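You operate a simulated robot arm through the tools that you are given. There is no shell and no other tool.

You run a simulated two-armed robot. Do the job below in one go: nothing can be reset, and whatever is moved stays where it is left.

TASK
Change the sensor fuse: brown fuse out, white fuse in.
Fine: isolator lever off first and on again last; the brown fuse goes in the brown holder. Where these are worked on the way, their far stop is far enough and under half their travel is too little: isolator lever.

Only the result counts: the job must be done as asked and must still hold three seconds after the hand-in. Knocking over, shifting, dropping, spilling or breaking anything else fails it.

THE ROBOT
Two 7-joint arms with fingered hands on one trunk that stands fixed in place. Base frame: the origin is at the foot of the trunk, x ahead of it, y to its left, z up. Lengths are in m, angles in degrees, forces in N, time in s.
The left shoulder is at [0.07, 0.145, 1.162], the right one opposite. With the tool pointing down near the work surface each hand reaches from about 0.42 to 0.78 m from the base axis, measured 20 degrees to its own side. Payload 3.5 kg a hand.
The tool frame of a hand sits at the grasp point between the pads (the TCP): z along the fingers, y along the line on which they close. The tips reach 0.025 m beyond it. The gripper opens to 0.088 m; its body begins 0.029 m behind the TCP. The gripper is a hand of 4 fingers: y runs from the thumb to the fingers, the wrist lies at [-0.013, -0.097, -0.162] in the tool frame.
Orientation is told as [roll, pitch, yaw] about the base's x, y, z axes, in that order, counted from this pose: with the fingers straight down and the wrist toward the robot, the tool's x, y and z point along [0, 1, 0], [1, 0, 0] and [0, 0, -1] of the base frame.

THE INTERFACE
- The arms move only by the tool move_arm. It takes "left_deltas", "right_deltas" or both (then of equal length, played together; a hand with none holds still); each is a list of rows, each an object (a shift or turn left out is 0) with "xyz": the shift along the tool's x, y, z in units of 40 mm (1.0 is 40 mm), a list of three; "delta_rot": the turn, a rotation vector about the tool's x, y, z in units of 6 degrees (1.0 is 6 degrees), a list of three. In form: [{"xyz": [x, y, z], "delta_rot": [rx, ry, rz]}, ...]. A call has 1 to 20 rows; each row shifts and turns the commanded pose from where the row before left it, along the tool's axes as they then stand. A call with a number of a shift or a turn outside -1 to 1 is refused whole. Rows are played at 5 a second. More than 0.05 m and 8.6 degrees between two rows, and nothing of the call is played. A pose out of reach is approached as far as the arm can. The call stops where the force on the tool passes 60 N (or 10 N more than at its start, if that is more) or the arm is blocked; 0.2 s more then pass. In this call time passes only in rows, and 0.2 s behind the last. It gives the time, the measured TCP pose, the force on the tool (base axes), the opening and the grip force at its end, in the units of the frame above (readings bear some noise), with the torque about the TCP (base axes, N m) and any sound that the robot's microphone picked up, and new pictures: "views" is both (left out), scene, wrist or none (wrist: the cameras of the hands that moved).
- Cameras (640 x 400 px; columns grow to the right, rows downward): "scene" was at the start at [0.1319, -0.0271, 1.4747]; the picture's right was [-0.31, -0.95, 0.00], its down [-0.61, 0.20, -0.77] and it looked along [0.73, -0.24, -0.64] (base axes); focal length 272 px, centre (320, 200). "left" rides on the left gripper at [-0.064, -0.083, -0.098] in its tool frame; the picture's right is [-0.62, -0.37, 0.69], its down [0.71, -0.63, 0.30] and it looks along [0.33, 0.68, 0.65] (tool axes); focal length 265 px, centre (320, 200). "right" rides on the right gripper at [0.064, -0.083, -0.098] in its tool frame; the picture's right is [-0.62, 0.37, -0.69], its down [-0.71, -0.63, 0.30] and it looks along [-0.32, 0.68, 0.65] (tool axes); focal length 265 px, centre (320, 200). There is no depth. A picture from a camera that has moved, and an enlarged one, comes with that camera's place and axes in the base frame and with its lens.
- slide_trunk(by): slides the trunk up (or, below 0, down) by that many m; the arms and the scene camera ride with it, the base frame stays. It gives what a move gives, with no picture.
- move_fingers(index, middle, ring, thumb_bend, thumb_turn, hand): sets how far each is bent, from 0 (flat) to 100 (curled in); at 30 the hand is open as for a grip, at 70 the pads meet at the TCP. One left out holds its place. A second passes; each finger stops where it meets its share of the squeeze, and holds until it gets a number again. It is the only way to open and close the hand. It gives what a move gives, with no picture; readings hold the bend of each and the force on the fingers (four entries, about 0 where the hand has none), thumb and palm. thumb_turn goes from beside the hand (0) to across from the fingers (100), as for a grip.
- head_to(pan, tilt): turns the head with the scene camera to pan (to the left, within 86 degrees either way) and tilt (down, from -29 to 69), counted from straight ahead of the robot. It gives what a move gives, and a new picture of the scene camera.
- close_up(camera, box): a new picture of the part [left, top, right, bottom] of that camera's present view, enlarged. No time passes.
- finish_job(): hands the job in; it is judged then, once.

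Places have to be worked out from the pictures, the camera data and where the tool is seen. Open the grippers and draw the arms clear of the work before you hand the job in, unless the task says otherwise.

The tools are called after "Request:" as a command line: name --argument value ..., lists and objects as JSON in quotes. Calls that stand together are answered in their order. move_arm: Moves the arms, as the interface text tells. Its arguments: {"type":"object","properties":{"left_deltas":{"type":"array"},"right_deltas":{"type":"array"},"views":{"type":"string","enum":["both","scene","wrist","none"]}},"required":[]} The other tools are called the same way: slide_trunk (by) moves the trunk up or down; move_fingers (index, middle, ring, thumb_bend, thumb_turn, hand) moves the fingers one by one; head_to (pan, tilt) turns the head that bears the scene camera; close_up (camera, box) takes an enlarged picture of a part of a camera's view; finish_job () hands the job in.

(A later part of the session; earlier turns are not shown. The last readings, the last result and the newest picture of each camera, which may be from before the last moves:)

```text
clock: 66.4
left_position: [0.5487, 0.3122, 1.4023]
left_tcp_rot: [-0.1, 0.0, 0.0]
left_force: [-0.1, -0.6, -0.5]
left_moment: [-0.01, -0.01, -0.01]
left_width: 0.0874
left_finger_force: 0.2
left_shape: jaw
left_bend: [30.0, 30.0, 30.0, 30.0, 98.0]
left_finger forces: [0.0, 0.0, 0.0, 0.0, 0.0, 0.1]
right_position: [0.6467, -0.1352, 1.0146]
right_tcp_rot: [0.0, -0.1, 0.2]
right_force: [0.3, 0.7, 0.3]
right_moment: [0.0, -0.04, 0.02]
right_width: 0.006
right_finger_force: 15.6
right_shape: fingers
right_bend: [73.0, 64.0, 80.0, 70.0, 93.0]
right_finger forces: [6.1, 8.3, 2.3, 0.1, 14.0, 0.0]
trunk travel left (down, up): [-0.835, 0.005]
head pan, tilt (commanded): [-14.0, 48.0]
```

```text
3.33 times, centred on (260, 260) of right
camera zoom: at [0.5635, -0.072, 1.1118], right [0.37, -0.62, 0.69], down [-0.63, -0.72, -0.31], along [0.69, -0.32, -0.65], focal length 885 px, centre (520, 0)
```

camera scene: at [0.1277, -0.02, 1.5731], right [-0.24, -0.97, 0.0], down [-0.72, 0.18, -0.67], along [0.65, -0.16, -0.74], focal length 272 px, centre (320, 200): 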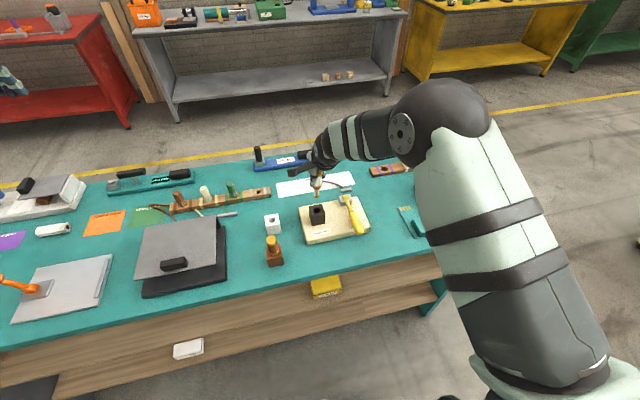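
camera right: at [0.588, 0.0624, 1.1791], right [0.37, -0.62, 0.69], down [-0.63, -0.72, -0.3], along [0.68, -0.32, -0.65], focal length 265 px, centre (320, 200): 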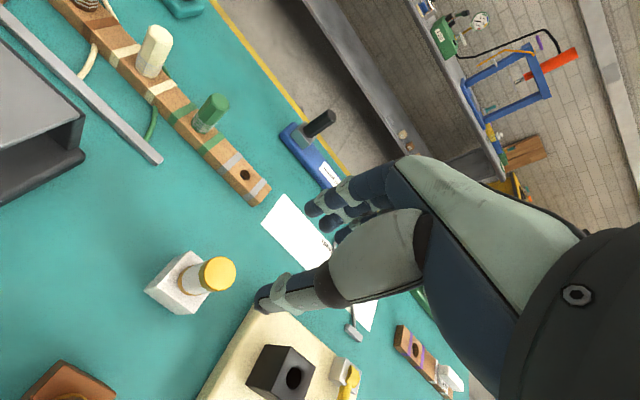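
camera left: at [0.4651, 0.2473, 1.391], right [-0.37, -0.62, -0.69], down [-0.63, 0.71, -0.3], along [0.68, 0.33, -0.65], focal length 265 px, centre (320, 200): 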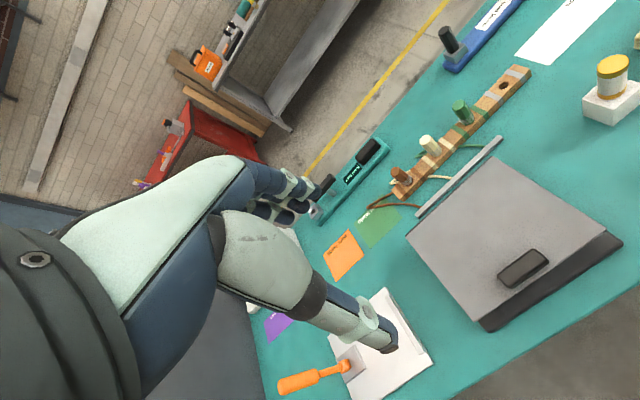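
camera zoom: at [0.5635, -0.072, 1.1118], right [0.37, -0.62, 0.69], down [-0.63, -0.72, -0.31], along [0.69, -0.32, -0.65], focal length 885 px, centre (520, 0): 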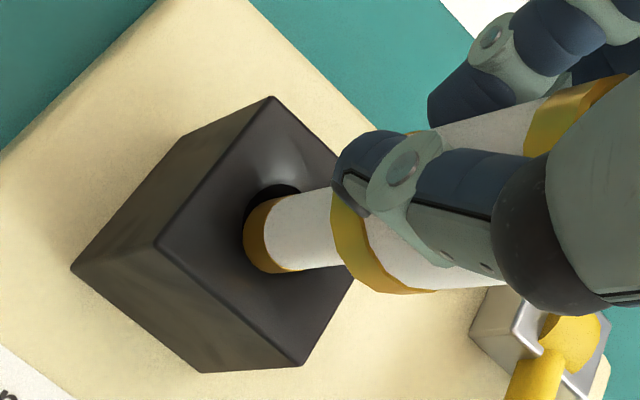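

The tip is at the surface level and still about 3 mm too near the robot. I'll shift 3 mm forward (0.7 mm right) at this height and look again.

Request:
move_arm --right_deltas '[{"xyz": [0, 0, -0.05]}, {"xyz": [-0.018, 0.08, 0]}, {"xyz": [0, 0, 0.05]}]' --views "none"

Request:
close_up --camera "scene" --box '[300, 190, 335, 225]'

Request:
close_up --camera "right" --box '[200, 200, 320, 320]'

```text
clock: 67.2
left_position: [0.5495, 0.3124, 1.4023]
left_tcp_rot: [0.0, 0.0, 0.0]
left_force: [0.1, 0.0, -0.2]
left_moment: [-0.01, 0.02, 0.0]
left_width: 0.0875
left_finger_force: 0.1
left_shape: jaw
left_bend: [30.0, 30.0, 30.0, 30.0, 98.0]
left_finger forces: [0.0, 0.1, 0.0, 0.0, 0.0, 0.0]
right_position: [0.6512, -0.1342, 1.0147]
right_tcp_rot: [0.0, 0.0, 0.0]
right_force: [0.7, -0.4, -0.4]
right_moment: [0.01, 0.03, -0.02]
right_width: 0.0056
right_finger_force: 15.1
right_shape: fingers
right_bend: [73.0, 64.0, 80.0, 70.0, 93.0]
right_finger forces: [6.0, 8.2, 2.1, 0.1, 14.0, 0.0]
trunk travel left (down, up): [-0.835, 0.005]
head pan, tilt (commanded): [-14.0, 48.0]
```

```text
11.43 times, centred on (318, 208) of scene
camera zoom: at [0.1279, -0.0194, 1.5731], right [-0.24, -0.97, 0.0], down [-0.72, 0.18, -0.67], along [0.65, -0.16, -0.74], focal length 3109 px, centre (349, 114)
```

zoom: 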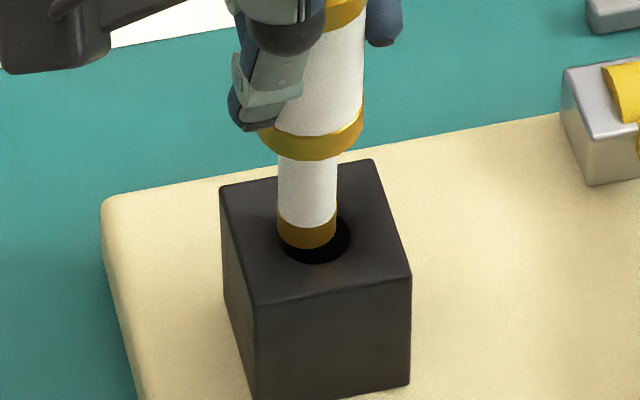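

```text
3.33 times, centred on (260, 260) of right
camera zoom: at [0.5675, -0.0715, 1.1126], right [0.37, -0.62, 0.69], down [-0.63, -0.72, -0.31], along [0.69, -0.32, -0.65], focal length 885 px, centre (520, 0)
```

zoom: 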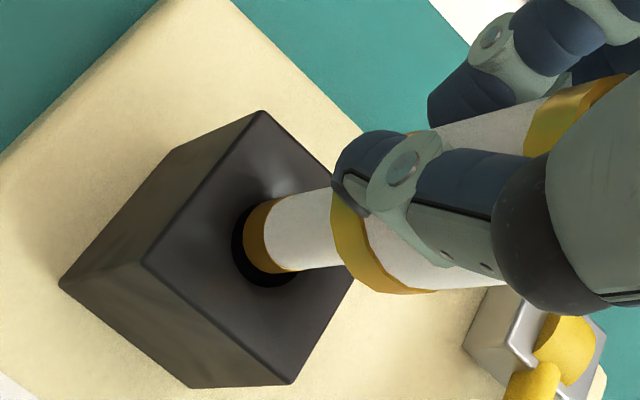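

This overshot slightly left; the pin needs about 1.7 mm right and 1 mm back. I'll apply that and lower 4 mm.

Request:
move_arm --right_deltas '[{"xyz": [-0.042, -0.03, 0]}, {"xyz": [0, 0, 0]}, {"xyz": [0, 0, 0.1]}, {"xyz": [0, 0, 0]}]' --views "none"

Request:
close_up --camera "scene" --box '[300, 190, 335, 225]'

Request:
close_up --camera "right" --box '[200, 200, 320, 320]'

```text
clock: 68.2
left_position: [0.5488, 0.3113, 1.4021]
left_tcp_rot: [-0.1, 0.0, 0.0]
left_force: [0.4, 0.3, -0.3]
left_moment: [0.0, 0.01, 0.02]
left_width: 0.0874
left_finger_force: 0.1
left_shape: jaw
left_bend: [30.0, 30.0, 30.0, 30.0, 98.0]
left_finger forces: [0.0, 0.0, 0.0, 0.0, 0.0, 0.0]
right_position: [0.6503, -0.1352, 1.011]
right_tcp_rot: [0.0, -0.1, 0.1]
right_force: [0.3, 0.8, -1.0]
right_moment: [-0.04, -0.01, -0.02]
right_width: 0.0058
right_finger_force: 15.1
right_shape: fingers
right_bend: [73.0, 64.0, 80.0, 70.0, 93.0]
right_finger forces: [6.0, 8.3, 2.2, 0.0, 13.9, 0.1]
trunk travel left (down, up): [-0.835, 0.005]
head pan, tilt (commanded): [-14.0, 48.0]
```

```text
11.43 times, centred on (318, 208) of scene
camera zoom: at [0.1277, -0.0195, 1.5731], right [-0.24, -0.97, 0.0], down [-0.72, 0.18, -0.67], along [0.65, -0.16, -0.74], focal length 3109 px, centre (349, 114)
```

zoom: 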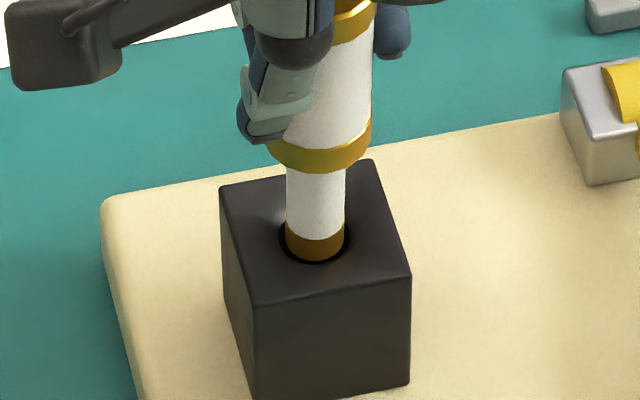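

```text
3.33 times, centred on (260, 260) of right
camera zoom: at [0.5658, -0.0734, 1.1091], right [0.37, -0.62, 0.69], down [-0.63, -0.72, -0.31], along [0.69, -0.32, -0.65], focal length 885 px, centre (520, 0)
```

zoom: 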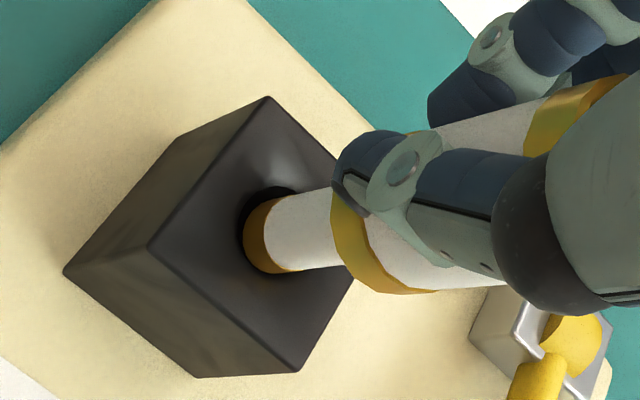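

The pin now looks concentric with the hole in both views. I'll lower 8 mm slowly.

Request:
move_arm --right_deltas '[{"xyz": [0, 0.01, 0.05]}, {"xyz": [0, 0, 0.05]}, {"xyz": [0, 0, 0.05]}, {"xyz": [0, 0, 0.05]}]' --views "none"

Request:
close_up --camera "scene" --box '[300, 190, 335, 225]'

Request:
close_up --camera "right" --box '[200, 200, 320, 320]'

```text
clock: 69.2
left_position: [0.5487, 0.3116, 1.4026]
left_tcp_rot: [-0.1, 0.0, 0.0]
left_force: [0.8, 0.2, -0.9]
left_moment: [0.0, 0.01, 0.01]
left_width: 0.0873
left_finger_force: 0.0
left_shape: jaw
left_bend: [30.0, 30.0, 30.0, 30.0, 98.0]
left_finger forces: [0.0, 0.0, 0.0, 0.0, 0.1, 0.0]
right_position: [0.652, -0.1371, 1.0032]
right_tcp_rot: [-0.1, -0.2, 0.0]
right_force: [0.2, -0.4, 0.1]
right_moment: [-0.03, 0.01, -0.02]
right_width: 0.0055
right_finger_force: 15.3
right_shape: fingers
right_bend: [73.0, 64.0, 80.0, 70.0, 93.0]
right_finger forces: [6.0, 8.2, 2.3, 0.0, 14.1, 0.0]
trunk travel left (down, up): [-0.835, 0.005]
head pan, tilt (commanded): [-14.0, 48.0]
```

```text
11.43 times, centred on (318, 208) of scene
camera zoom: at [0.1277, -0.0195, 1.5731], right [-0.24, -0.97, 0.0], down [-0.72, 0.18, -0.67], along [0.65, -0.16, -0.74], focal length 3109 px, centre (349, 114)
```

zoom: 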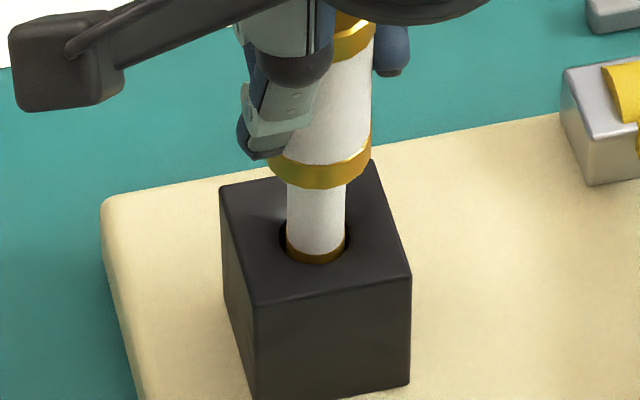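

```text
3.33 times, centred on (260, 260) of right
camera zoom: at [0.5676, -0.0737, 1.1007], right [0.37, -0.62, 0.69], down [-0.63, -0.72, -0.31], along [0.69, -0.32, -0.65], focal length 885 px, centre (520, 0)
```

zoom: 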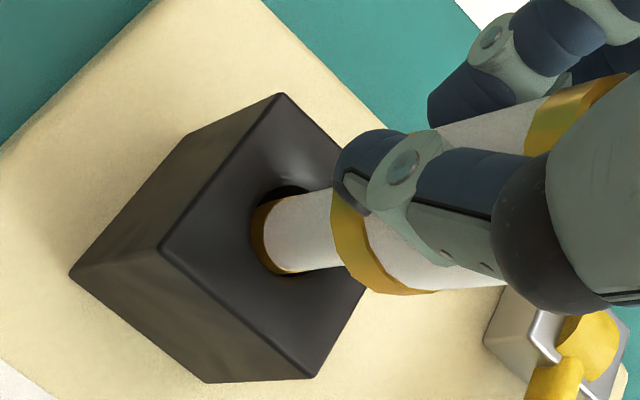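

The tip has entered with no force. I'll continue down 12 mm, watching lateral force.

Request:
move_arm --right_deltas '[{"xyz": [0, 0.01, 0.1]}, {"xyz": [0, 0, 0.1]}, {"xyz": [0, 0, 0.1]}]' --views "none"

Request:
close_up --camera "scene" --box '[300, 190, 335, 225]'

Request:
close_up --camera "right" --box '[200, 200, 320, 320]'

```text
clock: 70.0
left_position: [0.5491, 0.311, 1.4025]
left_tcp_rot: [0.0, 0.1, 0.0]
left_force: [-0.4, 0.5, 0.4]
left_moment: [-0.03, 0.0, 0.03]
left_width: 0.0877
left_finger_force: 0.1
left_shape: jaw
left_bend: [30.0, 30.0, 30.0, 30.0, 98.0]
left_finger forces: [0.0, 0.0, 0.1, 0.0, 0.0, 0.1]
right_position: [0.6504, -0.1365, 0.9893]
right_tcp_rot: [0.0, -0.2, 0.1]
right_force: [0.2, 0.2, 0.0]
right_moment: [-0.01, -0.02, -0.03]
right_width: 0.0055
right_finger_force: 15.3
right_shape: fingers
right_bend: [73.0, 64.0, 80.0, 71.0, 93.0]
right_finger forces: [6.3, 8.2, 2.4, 0.1, 14.0, 0.0]
trunk travel left (down, up): [-0.835, 0.005]
head pan, tilt (commanded): [-14.0, 48.0]
```

```text
11.43 times, centred on (318, 208) of scene
camera zoom: at [0.1278, -0.0194, 1.5731], right [-0.24, -0.97, 0.0], down [-0.72, 0.18, -0.67], along [0.65, -0.16, -0.74], focal length 3109 px, centre (349, 114)
```

zoom: 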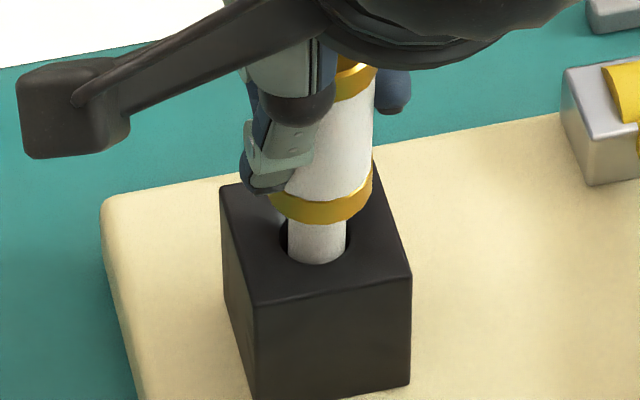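

```text
3.33 times, centred on (260, 260) of right
camera zoom: at [0.5672, -0.074, 1.0869], right [0.37, -0.62, 0.69], down [-0.63, -0.72, -0.31], along [0.69, -0.32, -0.65], focal length 885 px, centre (520, 0)
```

zoom: 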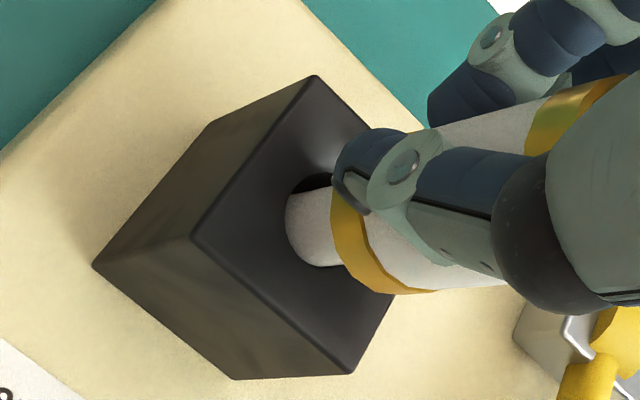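

It continues smoothly, slightly off toward the near-right rim. I'll nudge and continue down 10 mm.

Request:
move_arm --right_deltas '[{"xyz": [0.012, 0.012, 0.08]}, {"xyz": [0, 0, 0.08]}, {"xyz": [0, 0, 0.08]}]' --views "none"

Request:
close_up --camera "scene" --box '[300, 190, 335, 225]'

Request:
close_up --camera "right" --box '[200, 180, 340, 320]'

```text
clock: 70.8
left_position: [0.5492, 0.3117, 1.4026]
left_tcp_rot: [0.1, 0.1, 0.1]
left_force: [0.0, 0.8, -0.2]
left_moment: [-0.01, 0.0, -0.01]
left_width: 0.0874
left_finger_force: 0.0
left_shape: jaw
left_bend: [30.0, 30.0, 30.0, 30.0, 98.0]
left_finger forces: [0.0, 0.0, 0.0, 0.0, 0.1, 0.1]
right_position: [0.6523, -0.1363, 0.9799]
right_tcp_rot: [0.0, -0.1, 0.1]
right_force: [0.7, -0.1, 0.2]
right_moment: [-0.02, 0.01, -0.02]
right_width: 0.0053
right_finger_force: 15.3
right_shape: fingers
right_bend: [73.0, 64.0, 80.0, 71.0, 93.0]
right_finger forces: [5.9, 8.3, 2.3, 0.0, 14.1, 0.0]
trunk travel left (down, up): [-0.835, 0.005]
head pan, tilt (commanded): [-14.0, 48.0]
```

```text
11.43 times, centred on (318, 208) of scene
camera zoom: at [0.1277, -0.0194, 1.5731], right [-0.24, -0.97, 0.0], down [-0.72, 0.18, -0.67], along [0.65, -0.16, -0.74], focal length 3109 px, centre (349, 114)
```

zoom: 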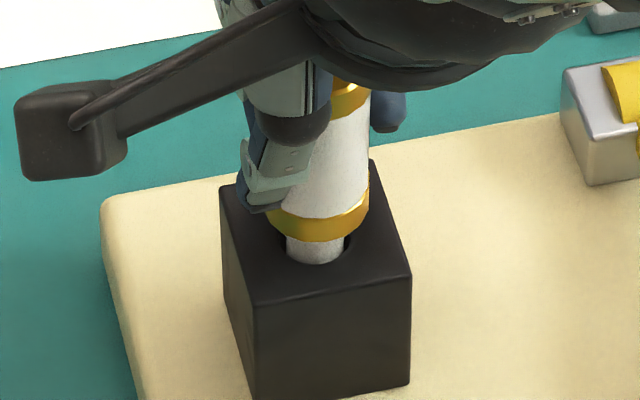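

```text
2.86 times, centred on (270, 250) of right
camera zoom: at [0.5684, -0.0732, 1.0789], right [0.37, -0.62, 0.69], down [-0.63, -0.72, -0.31], along [0.69, -0.32, -0.65], focal length 758 px, centre (463, 57)
```

zoom: 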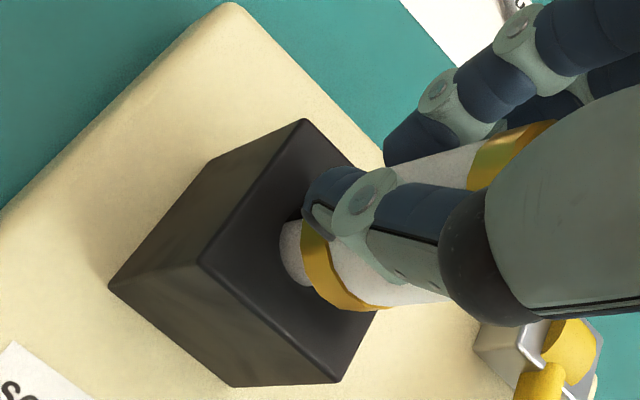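

About 9 mm of pin is still showing. I'll lower 6 mm, then feel for the seat.

Request:
move_arm --right_deltas '[{"xyz": [0, 0, 0.08]}, {"xyz": [0, 0, 0.08]}, {"xyz": [0, 0, 0.04]}]' --views "none"

Request:
close_up --camera "scene" --box '[300, 190, 335, 225]'

```text
clock: 71.6
left_position: [0.549, 0.3108, 1.4016]
left_tcp_rot: [0.0, 0.0, -0.1]
left_force: [0.3, 0.1, 0.3]
left_moment: [0.0, -0.02, 0.0]
left_width: 0.0876
left_finger_force: 0.0
left_shape: jaw
left_bend: [30.0, 30.0, 30.0, 30.0, 98.0]
left_finger forces: [0.0, 0.1, 0.1, 0.1, 0.0, 0.0]
right_position: [0.6518, -0.137, 0.9724]
right_tcp_rot: [0.0, -0.1, 0.1]
right_force: [0.3, 0.4, 0.2]
right_moment: [-0.05, -0.09, 0.01]
right_width: 0.0048
right_finger_force: 15.7
right_shape: fingers
right_bend: [73.0, 64.0, 80.0, 71.0, 93.0]
right_finger forces: [6.1, 9.2, 2.4, 0.0, 13.9, 0.0]
trunk travel left (down, up): [-0.835, 0.005]
head pan, tilt (commanded): [-14.0, 48.0]
```

```text
11.43 times, centred on (318, 208) of scene
camera zoom: at [0.128, -0.0195, 1.5731], right [-0.24, -0.97, 0.0], down [-0.72, 0.18, -0.67], along [0.65, -0.16, -0.74], focal length 3109 px, centre (349, 114)
```

zoom: 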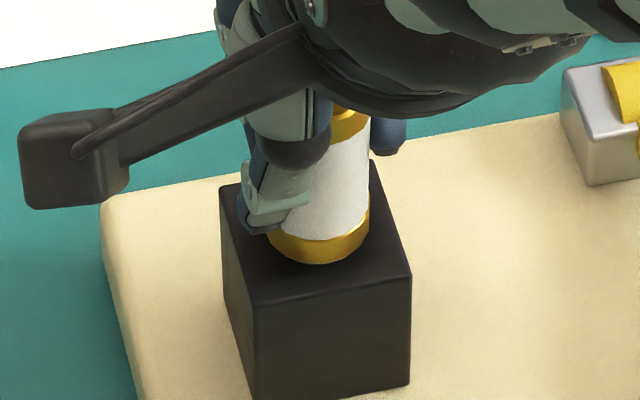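

Nearly seated. I'll lower in 1–2 mm steps to feel the seat.

Request:
move_arm --right_deltas '[{"xyz": [0, 0, 0.04]}, {"xyz": [0, 0, 0.04]}, {"xyz": [0, 0, 0.03]}]' --views "none"

Request:
close_up --camera "scene" --box '[300, 190, 335, 225]'

Request:
close_up --camera "right" --box '[200, 180, 340, 320]'

```text
clock: 72.4
left_position: [0.5475, 0.3121, 1.403]
left_tcp_rot: [0.0, 0.1, 0.0]
left_force: [0.6, 0.6, 0.2]
left_moment: [-0.02, 0.02, 0.02]
left_width: 0.0875
left_finger_force: 0.1
left_shape: jaw
left_bend: [30.0, 30.0, 30.0, 30.0, 98.0]
left_finger forces: [0.1, 0.0, 0.0, 0.0, 0.1, 0.0]
right_position: [0.6519, -0.136, 0.97]
right_tcp_rot: [0.0, -0.4, 0.1]
right_force: [1.9, -0.8, 7.6]
right_moment: [-0.02, -0.07, 0.04]
right_width: 0.0047
right_finger_force: 16.8
right_shape: fingers
right_bend: [73.0, 64.0, 80.0, 71.0, 92.0]
right_finger forces: [6.8, 10.1, 2.5, 0.0, 14.2, 0.0]
trunk travel left (down, up): [-0.835, 0.005]
head pan, tilt (commanded): [-14.0, 48.0]
```

```text
11.43 times, centred on (318, 208) of scene
camera zoom: at [0.1264, -0.0192, 1.5733], right [-0.24, -0.97, 0.0], down [-0.72, 0.18, -0.67], along [0.65, -0.16, -0.74], focal length 3109 px, centre (349, 114)
```

zoom: 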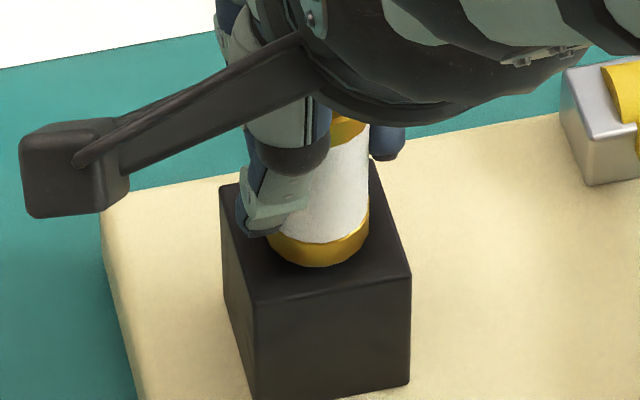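

```text
2.86 times, centred on (270, 250) of right
camera zoom: at [0.5678, -0.073, 1.0675], right [0.36, -0.62, 0.7], down [-0.63, -0.72, -0.31], along [0.69, -0.32, -0.65], focal length 758 px, centre (463, 57)
```

zoom: 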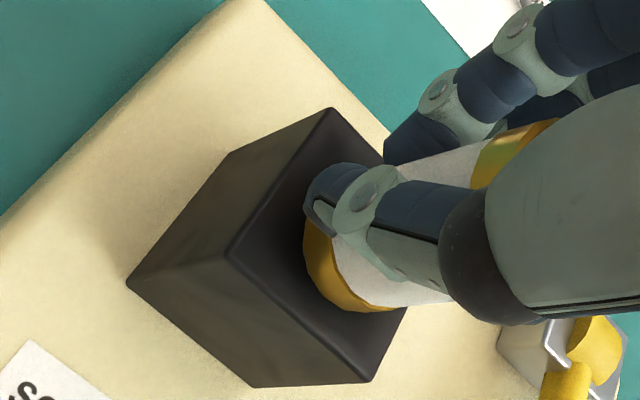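

The fuse is seated flush, at 7.6 N with the TCP at z 0.970. I'll release it.

Request:
move_fingers --hand "right" --index 44 --middle 44 --ring 44 --thumb_bend 44

Request:
close_up --camera "right" --box '[200, 140, 400, 340]'

```text
clock: 73.4
left_position: [0.5486, 0.3124, 1.4014]
left_tcp_rot: [0.0, 0.0, 0.0]
left_force: [0.5, -1.1, -0.4]
left_moment: [-0.01, -0.05, 0.01]
left_width: 0.0878
left_finger_force: 0.0
left_shape: jaw
left_bend: [30.0, 30.0, 30.0, 30.0, 98.0]
left_finger forces: [0.0, 0.0, 0.0, 0.0, 0.0, 0.0]
right_position: [0.6513, -0.1364, 0.9674]
right_tcp_rot: [0.1, -0.1, 0.1]
right_force: [0.4, 0.3, -0.2]
right_moment: [0.01, -0.02, 0.03]
right_width: 0.0543
right_finger_force: 0.2
right_shape: fingers
right_bend: [44.0, 44.0, 44.0, 44.0, 97.0]
right_finger forces: [0.1, 0.1, 0.0, 0.0, 0.0, 0.0]
trunk travel left (down, up): [-0.835, 0.005]
head pan, tilt (commanded): [-14.0, 48.0]
```

```text
2.00 times, centred on (300, 240) of right
camera zoom: at [0.568, -0.0732, 1.0656], right [0.37, -0.62, 0.69], down [-0.63, -0.72, -0.31], along [0.69, -0.32, -0.65], focal length 531 px, centre (360, 120)
```

zoom: 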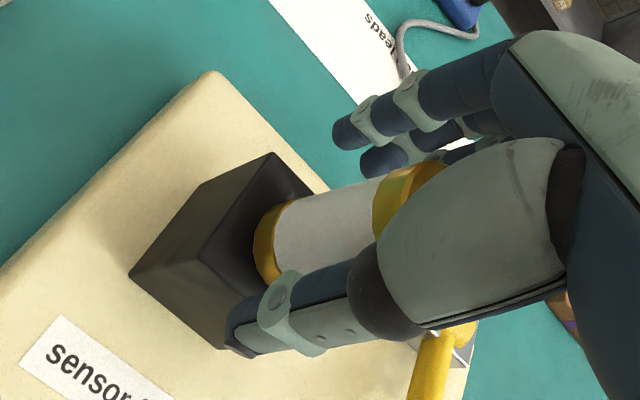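

Released, and the white fuse stands in the black socket. I'll lift the hand straight up 130 mm and inspect.

Request:
move_arm --right_deltas '[{"xyz": [0, 0, -0.7]}, {"xyz": [0, 0, -0.8]}, {"xyz": [0, 0, -0.9]}, {"xyz": [0, 0, -0.9]}]'

Request:
close_up --camera "scene" --box '[270, 170, 390, 270]'

```text
clock: 74.4
left_position: [0.5479, 0.3126, 1.4032]
left_tcp_rot: [0.0, 0.0, -0.1]
left_force: [0.0, 0.9, 0.1]
left_moment: [0.02, -0.02, -0.01]
left_width: 0.0877
left_finger_force: 0.0
left_shape: jaw
left_bend: [30.0, 30.0, 30.0, 30.0, 98.0]
left_finger forces: [0.1, 0.1, 0.0, 0.0, 0.0, 0.0]
right_position: [0.6494, -0.1347, 1.0994]
right_tcp_rot: [0.0, -0.1, 0.2]
right_force: [0.3, -0.2, 0.8]
right_moment: [0.02, 0.0, 0.02]
right_width: 0.0546
right_finger_force: 0.1
right_shape: fingers
right_bend: [44.0, 44.0, 44.0, 44.0, 97.0]
right_finger forces: [0.0, 0.1, 0.0, 0.1, 0.0, 0.1]
trunk travel left (down, up): [-0.835, 0.005]
head pan, tilt (commanded): [-14.0, 48.0]
camera scene: at [0.126, -0.019, 1.5732], right [-0.24, -0.97, 0.0], down [-0.72, 0.18, -0.67], along [0.65, -0.16, -0.74], focal length 272 px, centre (320, 200)
camera right: at [0.5653, -0.0711, 1.1978], right [0.37, -0.62, 0.69], down [-0.63, -0.72, -0.31], along [0.69, -0.32, -0.65], focal length 265 px, centre (320, 200)
```

scene: 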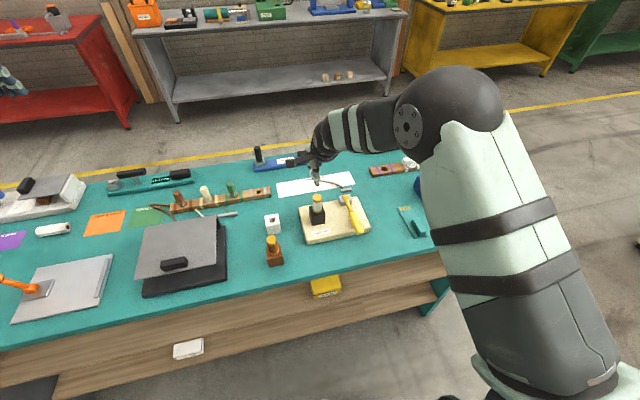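
right: 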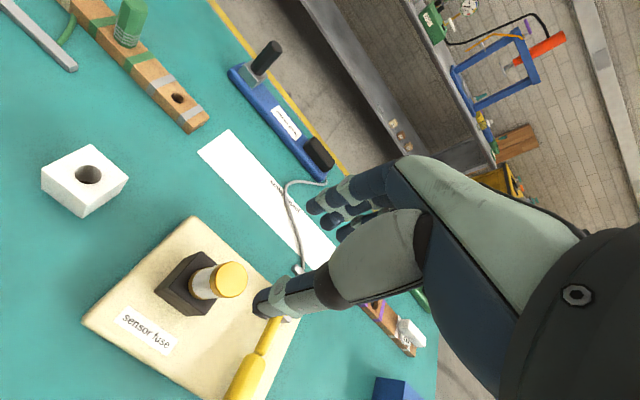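

```text
4.00 times, centred on (330, 220) of scene
camera zoom: at [0.126, -0.019, 1.5732], right [-0.24, -0.97, 0.0], down [-0.72, 0.18, -0.67], along [0.65, -0.16, -0.74], focal length 1088 px, centre (280, 120)
```

zoom: 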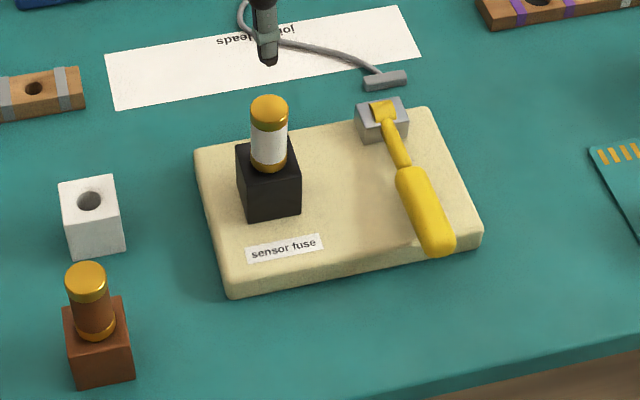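

The white fuse is in the sensor-fuse socket, brown is in the brown holder, and the white holder is empty. Only the lever remains; I'll move the hand clear to the right and up, before sliding the trunk back to its first height.

Request:
move_arm --right_deltas '[{"xyz": [0, 0, -1]}, {"xyz": [0, 0, -1]}, {"xyz": [-0.825, -0.75, -0.1]}, {"xyz": [-0.825, -0.75, -0.1]}, {"xyz": [-0.825, -0.75, -0.1]}, {"xyz": [-0.825, -0.75, -0.1]}, {"xyz": [-0.825, -0.75, -0.1]}]' --views "none"

Request:
slide_trunk --by -0.11

```text
clock: 76.0
left_position: [0.5463, 0.3086, 1.4036]
left_tcp_rot: [0.1, -0.1, -0.1]
left_force: [-1.4, -1.2, -0.3]
left_moment: [0.02, 0.01, -0.01]
left_width: 0.0873
left_finger_force: 0.1
left_shape: jaw
left_bend: [30.0, 30.0, 30.0, 30.0, 98.0]
left_finger forces: [0.0, 0.0, 0.0, 0.1, 0.1, 0.1]
right_position: [0.4966, -0.3001, 1.2014]
right_tcp_rot: [0.1, -0.4, 0.2]
right_force: [-0.2, -0.3, 0.5]
right_moment: [0.0, -0.01, 0.04]
right_width: 0.0544
right_finger_force: 0.1
right_shape: fingers
right_bend: [44.0, 44.0, 44.0, 44.0, 97.0]
right_finger forces: [0.0, 0.0, 0.0, 0.0, 0.0, 0.0]
trunk travel left (down, up): [-0.835, 0.005]
head pan, tilt (commanded): [-14.0, 48.0]
```

```text
clock: 77.5
left_position: [0.5486, 0.312, 1.2925]
left_tcp_rot: [0.1, 0.0, 0.0]
left_force: [-1.0, 0.2, 0.1]
left_moment: [0.0, -0.01, -0.01]
left_width: 0.0878
left_finger_force: 0.1
left_shape: jaw
left_bend: [30.0, 30.0, 30.0, 30.0, 98.0]
left_finger forces: [0.0, 0.0, 0.0, 0.0, 0.0, 0.0]
right_position: [0.4992, -0.2991, 1.0901]
right_tcp_rot: [0.1, -0.1, 0.2]
right_force: [0.0, 0.7, -0.2]
right_moment: [-0.04, 0.02, 0.02]
right_width: 0.0544
right_finger_force: 0.0
right_shape: fingers
right_bend: [44.0, 44.0, 44.0, 44.0, 97.0]
right_finger forces: [0.0, 0.0, 0.1, 0.0, 0.0, 0.1]
trunk travel left (down, up): [-0.725, 0.115]
head pan, tilt (commanded): [-14.0, 48.0]
```

The trunk is back at its starting height, with the hand at [0.499,-0.299,1.090]. I'll open the fingers and yaw the hand about 73.5° so it can straddle the lever handle from both sides.

Request:
move_fingers --hand "right" --index 30 --middle 30 --ring 30 --thumb_bend 30

Request:
move_arm --right_deltas '[{"delta_rot": [0, 0, -1]}, {"delta_rot": [0, 0, -1]}, {"delta_rot": [0, 0, -1]}, {"delta_rot": [0, 0, -1]}, {"delta_rot": [0, 0, -1]}, {"delta_rot": [0, 0, -1]}, {"delta_rot": [0, 0, -1]}, {"delta_rot": [0, 0, -1]}, {"delta_rot": [0, 0, -1]}, {"delta_rot": [0, 0, -1]}, {"delta_rot": [0, 0, -1]}, {"delta_rot": [0, 0, -1]}, {"delta_rot": [0, 0, -0.25]}]'

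```text
clock: 78.5
left_position: [0.5489, 0.3114, 1.2926]
left_tcp_rot: [0.1, 0.1, 0.0]
left_force: [-0.7, 0.4, 0.9]
left_moment: [0.02, -0.01, -0.03]
left_width: 0.0877
left_finger_force: 0.1
left_shape: jaw
left_bend: [30.0, 30.0, 30.0, 30.0, 98.0]
left_finger forces: [0.0, 0.1, 0.0, 0.0, 0.1, 0.0]
right_position: [0.4988, -0.2985, 1.0901]
right_tcp_rot: [0.0, -0.1, 0.0]
right_force: [1.1, -0.3, 0.2]
right_moment: [-0.03, -0.02, 0.0]
right_width: 0.0847
right_finger_force: 0.0
right_shape: fingers
right_bend: [30.0, 30.0, 30.0, 30.0, 97.0]
right_finger forces: [0.1, 0.0, 0.0, 0.1, 0.0, 0.0]
trunk travel left (down, up): [-0.725, 0.115]
head pan, tilt (commanded): [-14.0, 48.0]
```

```text
clock: 81.2
left_position: [0.5487, 0.3112, 1.2929]
left_tcp_rot: [0.0, -0.1, 0.0]
left_force: [0.4, -0.7, -0.6]
left_moment: [-0.03, 0.0, -0.03]
left_width: 0.0876
left_finger_force: 0.2
left_shape: jaw
left_bend: [30.0, 30.0, 30.0, 30.0, 98.0]
left_finger forces: [0.0, 0.1, 0.1, 0.1, 0.0, 0.1]
right_position: [0.4994, -0.2997, 1.0906]
right_tcp_rot: [-0.1, 0.0, 73.7]
right_force: [-0.3, -0.8, 0.3]
right_moment: [-0.01, 0.01, 0.03]
right_width: 0.0844
right_finger_force: 0.1
right_shape: fingers
right_bend: [30.0, 30.0, 30.0, 30.0, 97.0]
right_finger forces: [0.1, 0.1, 0.0, 0.0, 0.0, 0.0]
trunk travel left (down, up): [-0.725, 0.115]
head pan, tilt (commanded): [-14.0, 48.0]
camera scene: at [0.1275, -0.0195, 1.4631], right [-0.24, -0.97, 0.0], down [-0.72, 0.18, -0.67], along [0.65, -0.16, -0.74], focal length 272 px, centre (320, 200)
camera right: at [0.4138, -0.3625, 1.1878], right [0.7, 0.18, 0.69], down [0.51, -0.81, -0.3], along [0.5, 0.56, -0.65], focal length 265 px, centre (320, 200)
```

scene: 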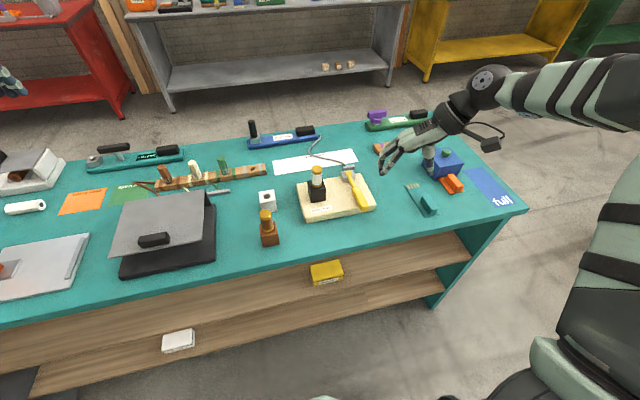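
right: 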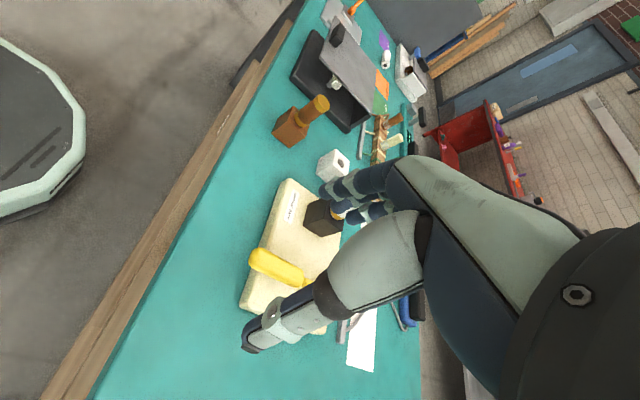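

Yaw reached 73.7° without strain. The lever tip is at about [0.556,-0.249,0.903]; I'll move the open hand above the handle at [0.572,-0.249,1.00].

Request:
move_arm --right_deltas '[{"xyz": [-0.462, 0.576, 0.75]}, {"xyz": [-0.462, 0.576, 0.75]}, {"xyz": [-0.462, 0.576, 0.75]}]'

Request:
close_up --camera "scene" --box '[300, 150, 400, 240]'

Request:
close_up --camera "right" --box '[140, 120, 400, 380]'

```text
clock: 82.0
left_position: [0.5488, 0.3106, 1.2913]
left_tcp_rot: [0.0, 0.1, 0.0]
left_force: [0.9, -0.3, 0.0]
left_moment: [0.03, -0.05, -0.05]
left_width: 0.0875
left_finger_force: 0.1
left_shape: jaw
left_bend: [30.0, 30.0, 30.0, 30.0, 98.0]
left_finger forces: [0.1, 0.0, 0.0, 0.0, 0.0, 0.0]
right_position: [0.5751, -0.2477, 1.0001]
right_tcp_rot: [-0.2, 0.0, 73.5]
right_force: [0.7, 0.1, -0.1]
right_moment: [-0.02, -0.01, 0.01]
right_width: 0.0846
right_finger_force: 0.0
right_shape: fingers
right_bend: [30.0, 30.0, 30.0, 30.0, 97.0]
right_finger forces: [0.0, 0.0, 0.1, 0.1, 0.0, 0.0]
trunk travel left (down, up): [-0.725, 0.115]
head pan, tilt (commanded): [-14.0, 48.0]
camera scene: at [0.1289, -0.0193, 1.463], right [-0.24, -0.97, 0.0], down [-0.72, 0.18, -0.67], along [0.65, -0.16, -0.74], focal length 272 px, centre (320, 200)
camera right: at [0.489, -0.3117, 1.0972], right [0.7, 0.18, 0.69], down [0.51, -0.81, -0.3], along [0.51, 0.56, -0.65], focal length 265 px, centre (320, 200)
```

scene: 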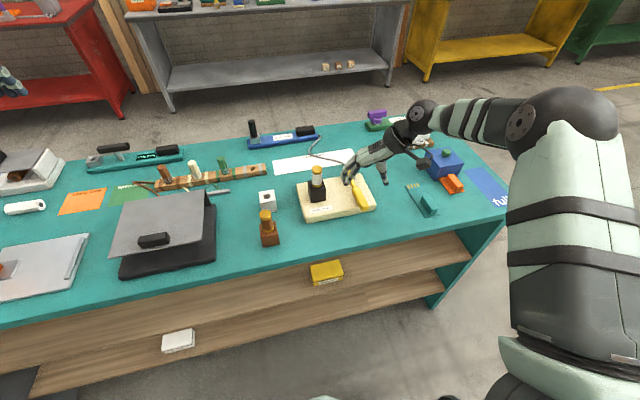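
right: 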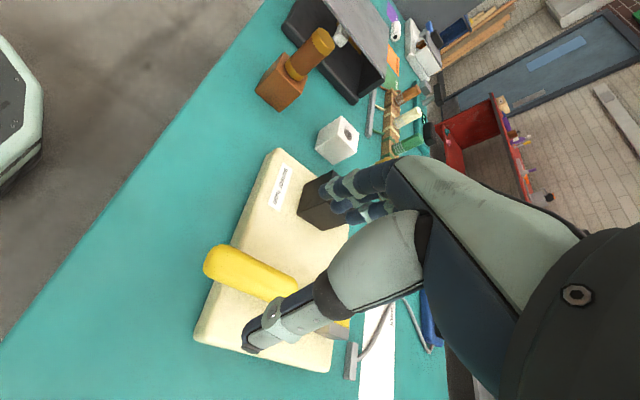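

```text
4.44 times, centred on (350, 195) of scene
camera zoom: at [0.1289, -0.0193, 1.463], right [-0.24, -0.97, 0.0], down [-0.72, 0.18, -0.67], along [0.65, -0.16, -0.74], focal length 1209 px, centre (187, 222)
```

zoom: 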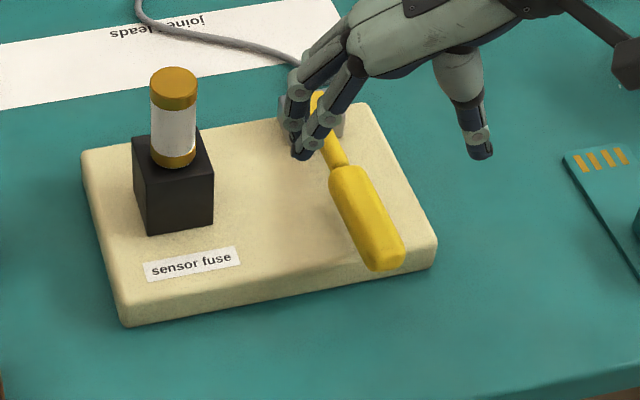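

```text
1.54 times, centred on (270, 250) of right
camera zoom: at [0.489, -0.3117, 1.0972], right [0.7, 0.18, 0.69], down [0.51, -0.81, -0.3], along [0.51, 0.56, -0.65], focal length 408 px, centre (397, 123)
```

zoom: 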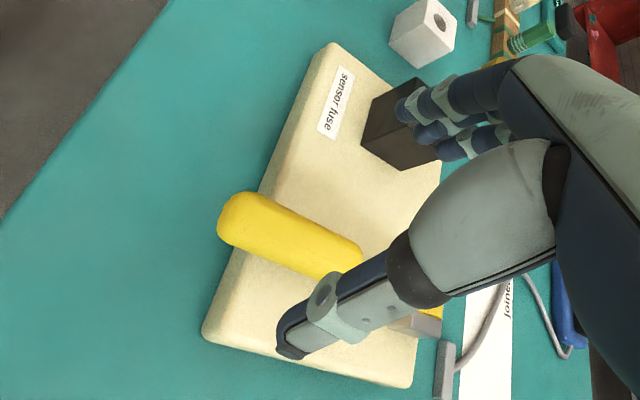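

The hand straddles the handle, with fingers well clear of the fuse. I'll narrow the opening a bit and lower to z 0.912.

Request:
move_fingers --hand "right" --index 44 --middle 44 --ring 44 --thumb_bend 44

Request:
move_arm --right_deltas '[{"xyz": [0.037, -0.02, 0.733]}, {"xyz": [0.037, -0.02, 0.733]}, {"xyz": [0.037, -0.02, 0.733]}]'

Request:
close_up --camera "scene" --box '[300, 150, 400, 240]'

Request:
close_up --camera "right" --box '[160, 120, 420, 380]'

```text
clock: 83.0
left_position: [0.5487, 0.3116, 1.292]
left_tcp_rot: [-0.1, 0.0, 0.0]
left_force: [0.1, 0.0, 0.1]
left_moment: [-0.01, 0.0, 0.02]
left_width: 0.0877
left_finger_force: 0.1
left_shape: jaw
left_bend: [30.0, 30.0, 30.0, 30.0, 98.0]
left_finger forces: [0.0, 0.1, 0.0, 0.0, 0.0, 0.1]
right_position: [0.5736, -0.2481, 0.9993]
right_tcp_rot: [-0.2, 0.0, 73.5]
right_force: [0.1, 0.2, -0.9]
right_moment: [-0.02, -0.02, -0.01]
right_width: 0.0553
right_finger_force: 0.1
right_shape: fingers
right_bend: [44.0, 44.0, 44.0, 44.0, 97.0]
right_finger forces: [0.1, 0.0, 0.0, 0.1, 0.0, 0.0]
trunk travel left (down, up): [-0.725, 0.115]
head pan, tilt (commanded): [-14.0, 48.0]
```

```text
clock: 83.8
left_position: [0.5494, 0.3112, 1.293]
left_tcp_rot: [0.0, 0.1, -0.1]
left_force: [-0.3, -0.9, -0.6]
left_moment: [0.0, 0.02, 0.0]
left_width: 0.0876
left_finger_force: 0.1
left_shape: jaw
left_bend: [30.0, 30.0, 30.0, 30.0, 98.0]
left_finger forces: [0.0, 0.0, 0.0, 0.0, 0.0, 0.1]
right_position: [0.5676, -0.2477, 0.9141]
right_tcp_rot: [-0.2, 0.0, 73.6]
right_force: [-1.1, 0.2, 0.0]
right_moment: [0.01, 0.01, 0.01]
right_width: 0.0554
right_finger_force: 0.1
right_shape: fingers
right_bend: [44.0, 44.0, 44.0, 44.0, 97.0]
right_finger forces: [0.0, 0.0, 0.1, 0.1, 0.1, 0.0]
trunk travel left (down, up): [-0.725, 0.115]
head pan, tilt (commanded): [-14.0, 48.0]
camera scene: at [0.128, -0.0198, 1.4631], right [-0.24, -0.97, 0.0], down [-0.72, 0.18, -0.67], along [0.65, -0.16, -0.74], focal length 272 px, centre (320, 200)
camera right: at [0.4827, -0.3116, 1.0115], right [0.7, 0.18, 0.69], down [0.51, -0.81, -0.3], along [0.51, 0.56, -0.65], focal length 265 px, centre (320, 200)
```

scene: 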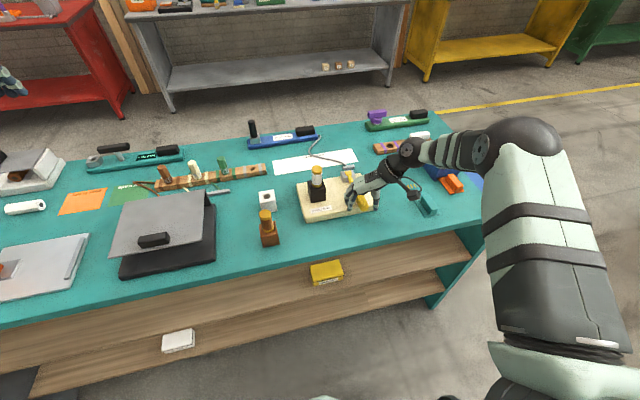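
right: 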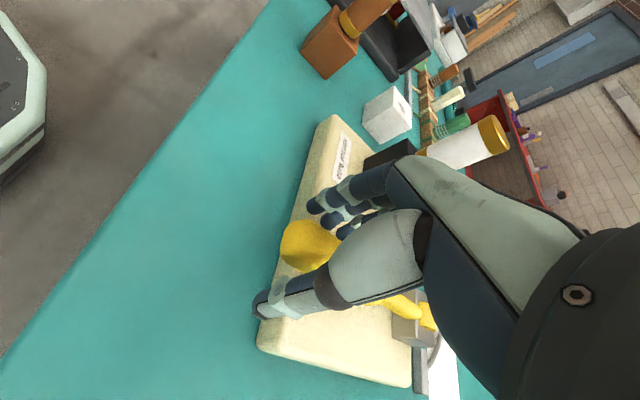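

```text
4.44 times, centred on (350, 195) of scene
camera zoom: at [0.128, -0.0198, 1.4631], right [-0.24, -0.97, 0.0], down [-0.72, 0.18, -0.67], along [0.65, -0.16, -0.74], focal length 1209 px, centre (187, 222)
```

zoom: 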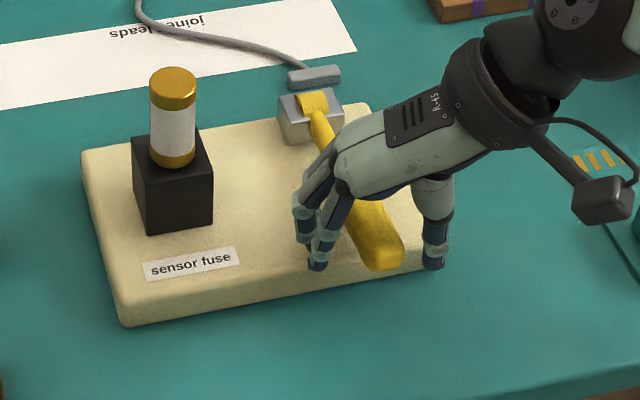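

```text
1.54 times, centred on (290, 250) of right
camera zoom: at [0.4827, -0.3116, 1.0115], right [0.7, 0.18, 0.69], down [0.51, -0.81, -0.3], along [0.51, 0.56, -0.65], focal length 408 px, centre (366, 123)
```

zoom: 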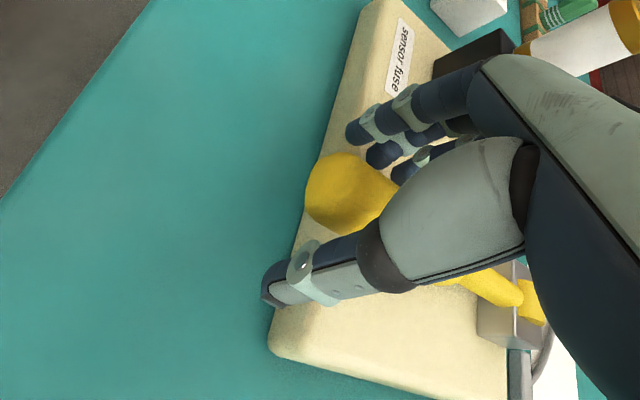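

The handle is between thumb and fingers at a good depth. I'll close firmly on it.

Request:
move_fingers --hand "right" --index 82 --middle 82 --ring 82 --thumb_bend 80

Request:
close_up --camera "right" --box '[160, 120, 420, 380]'

Request:
close_up --camera "scene" --box '[320, 160, 390, 230]'

```text
clock: 84.8
left_position: [0.5503, 0.3148, 1.2924]
left_tcp_rot: [-0.1, 0.1, 0.0]
left_force: [0.1, -0.5, 0.4]
left_moment: [0.0, 0.02, 0.01]
left_width: 0.0878
left_finger_force: 0.1
left_shape: jaw
left_bend: [30.0, 30.0, 30.0, 30.0, 98.0]
left_finger forces: [0.0, 0.1, 0.0, 0.1, 0.0, 0.1]
right_position: [0.5688, -0.2447, 0.9145]
right_tcp_rot: [-0.1, 0.0, 73.7]
right_force: [3.7, 15.9, -0.8]
right_moment: [0.25, 0.0, 0.43]
right_width: 0.0193
right_finger_force: 19.0
right_shape: fingers
right_bend: [71.0, 62.0, 58.0, 59.0, 98.0]
right_finger forces: [7.8, 9.3, 10.2, 0.0, 11.1, 0.0]
trunk travel left (down, up): [-0.725, 0.115]
head pan, tilt (commanded): [-14.0, 48.0]
```

```text
1.54 times, centred on (290, 250) of right
camera zoom: at [0.4831, -0.3083, 1.0125], right [0.7, 0.18, 0.69], down [0.51, -0.81, -0.3], along [0.51, 0.56, -0.65], focal length 408 px, centre (366, 123)
```

zoom: 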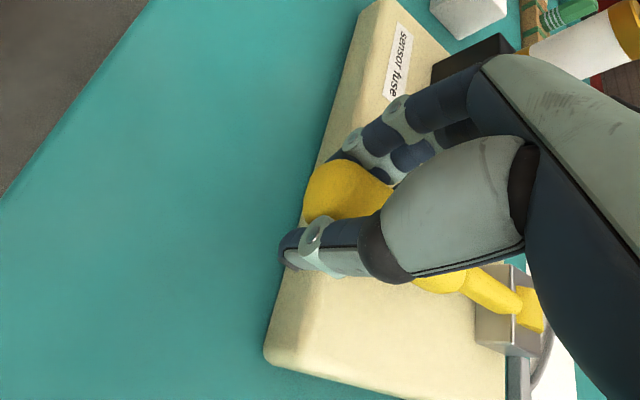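

```text
5.71 times, centred on (355, 195) of scene
camera zoom: at [0.1288, -0.0152, 1.4631], right [-0.24, -0.97, 0.0], down [-0.72, 0.18, -0.67], along [0.65, -0.16, -0.74], focal length 1555 px, centre (120, 229)
```

zoom: 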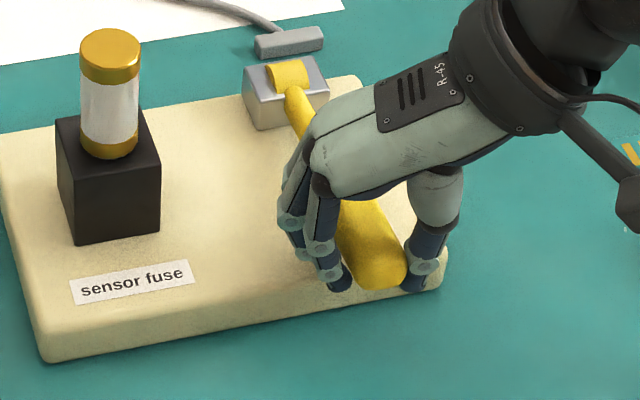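

All three fingers and the thumb are loaded on the handle. I'll lift it through the first 16° of arc.

Request:
move_arm --right_deltas '[{"xyz": [-0.015, 0.004, -0.222]}, {"xyz": [-0.015, 0.004, -0.222]}, {"xyz": [-0.045, 0.013, -0.219]}, {"xyz": [-0.045, 0.013, -0.219]}]' --views "none"

Request:
close_up --camera "scene" --box '[320, 160, 390, 230]'

Request:
close_up --camera "right" --box '[160, 120, 420, 380]'

```text
clock: 85.8
left_position: [0.5498, 0.3144, 1.2903]
left_tcp_rot: [-0.2, 0.2, 0.0]
left_force: [0.5, -0.5, 0.9]
left_moment: [-0.02, -0.01, -0.06]
left_width: 0.0877
left_finger_force: 0.0
left_shape: jaw
left_bend: [30.0, 30.0, 30.0, 30.0, 98.0]
left_finger forces: [0.0, 0.1, 0.0, 0.0, 0.0, 0.1]
right_position: [0.5725, -0.2458, 0.9475]
right_tcp_rot: [-0.2, 0.1, 73.6]
right_force: [-1.0, 14.3, -5.8]
right_moment: [0.13, 0.44, 0.44]
right_width: 0.0177
right_finger_force: 17.9
right_shape: fingers
right_bend: [71.0, 61.0, 58.0, 61.0, 98.0]
right_finger forces: [7.4, 9.0, 8.6, 0.0, 10.7, 0.0]
trunk travel left (down, up): [-0.725, 0.115]
head pan, tilt (commanded): [-14.0, 48.0]
```

```text
5.71 times, centred on (355, 195) of scene
camera zoom: at [0.1285, -0.0158, 1.463], right [-0.24, -0.97, 0.0], down [-0.72, 0.18, -0.67], along [0.65, -0.16, -0.74], focal length 1555 px, centre (120, 229)
```

zoom: 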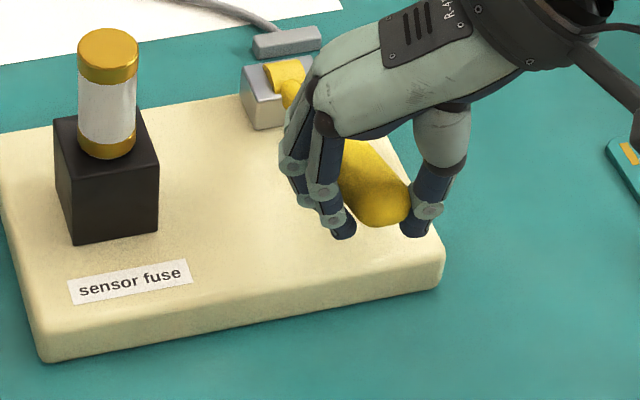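

```text
1.54 times, centred on (290, 250) of right
camera zoom: at [0.4875, -0.3088, 1.0456], right [0.7, 0.18, 0.69], down [0.51, -0.81, -0.3], along [0.5, 0.56, -0.66], focal length 408 px, centre (366, 123)
```

zoom: 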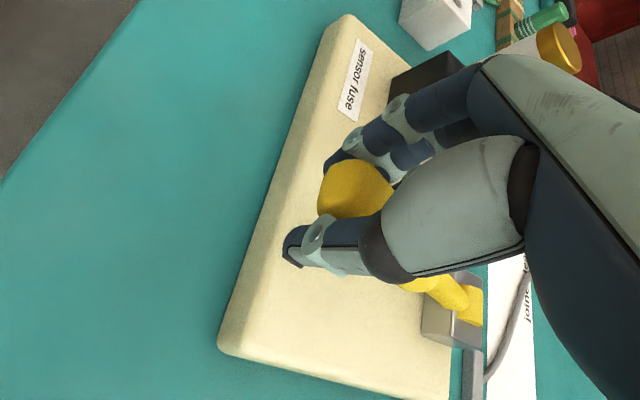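

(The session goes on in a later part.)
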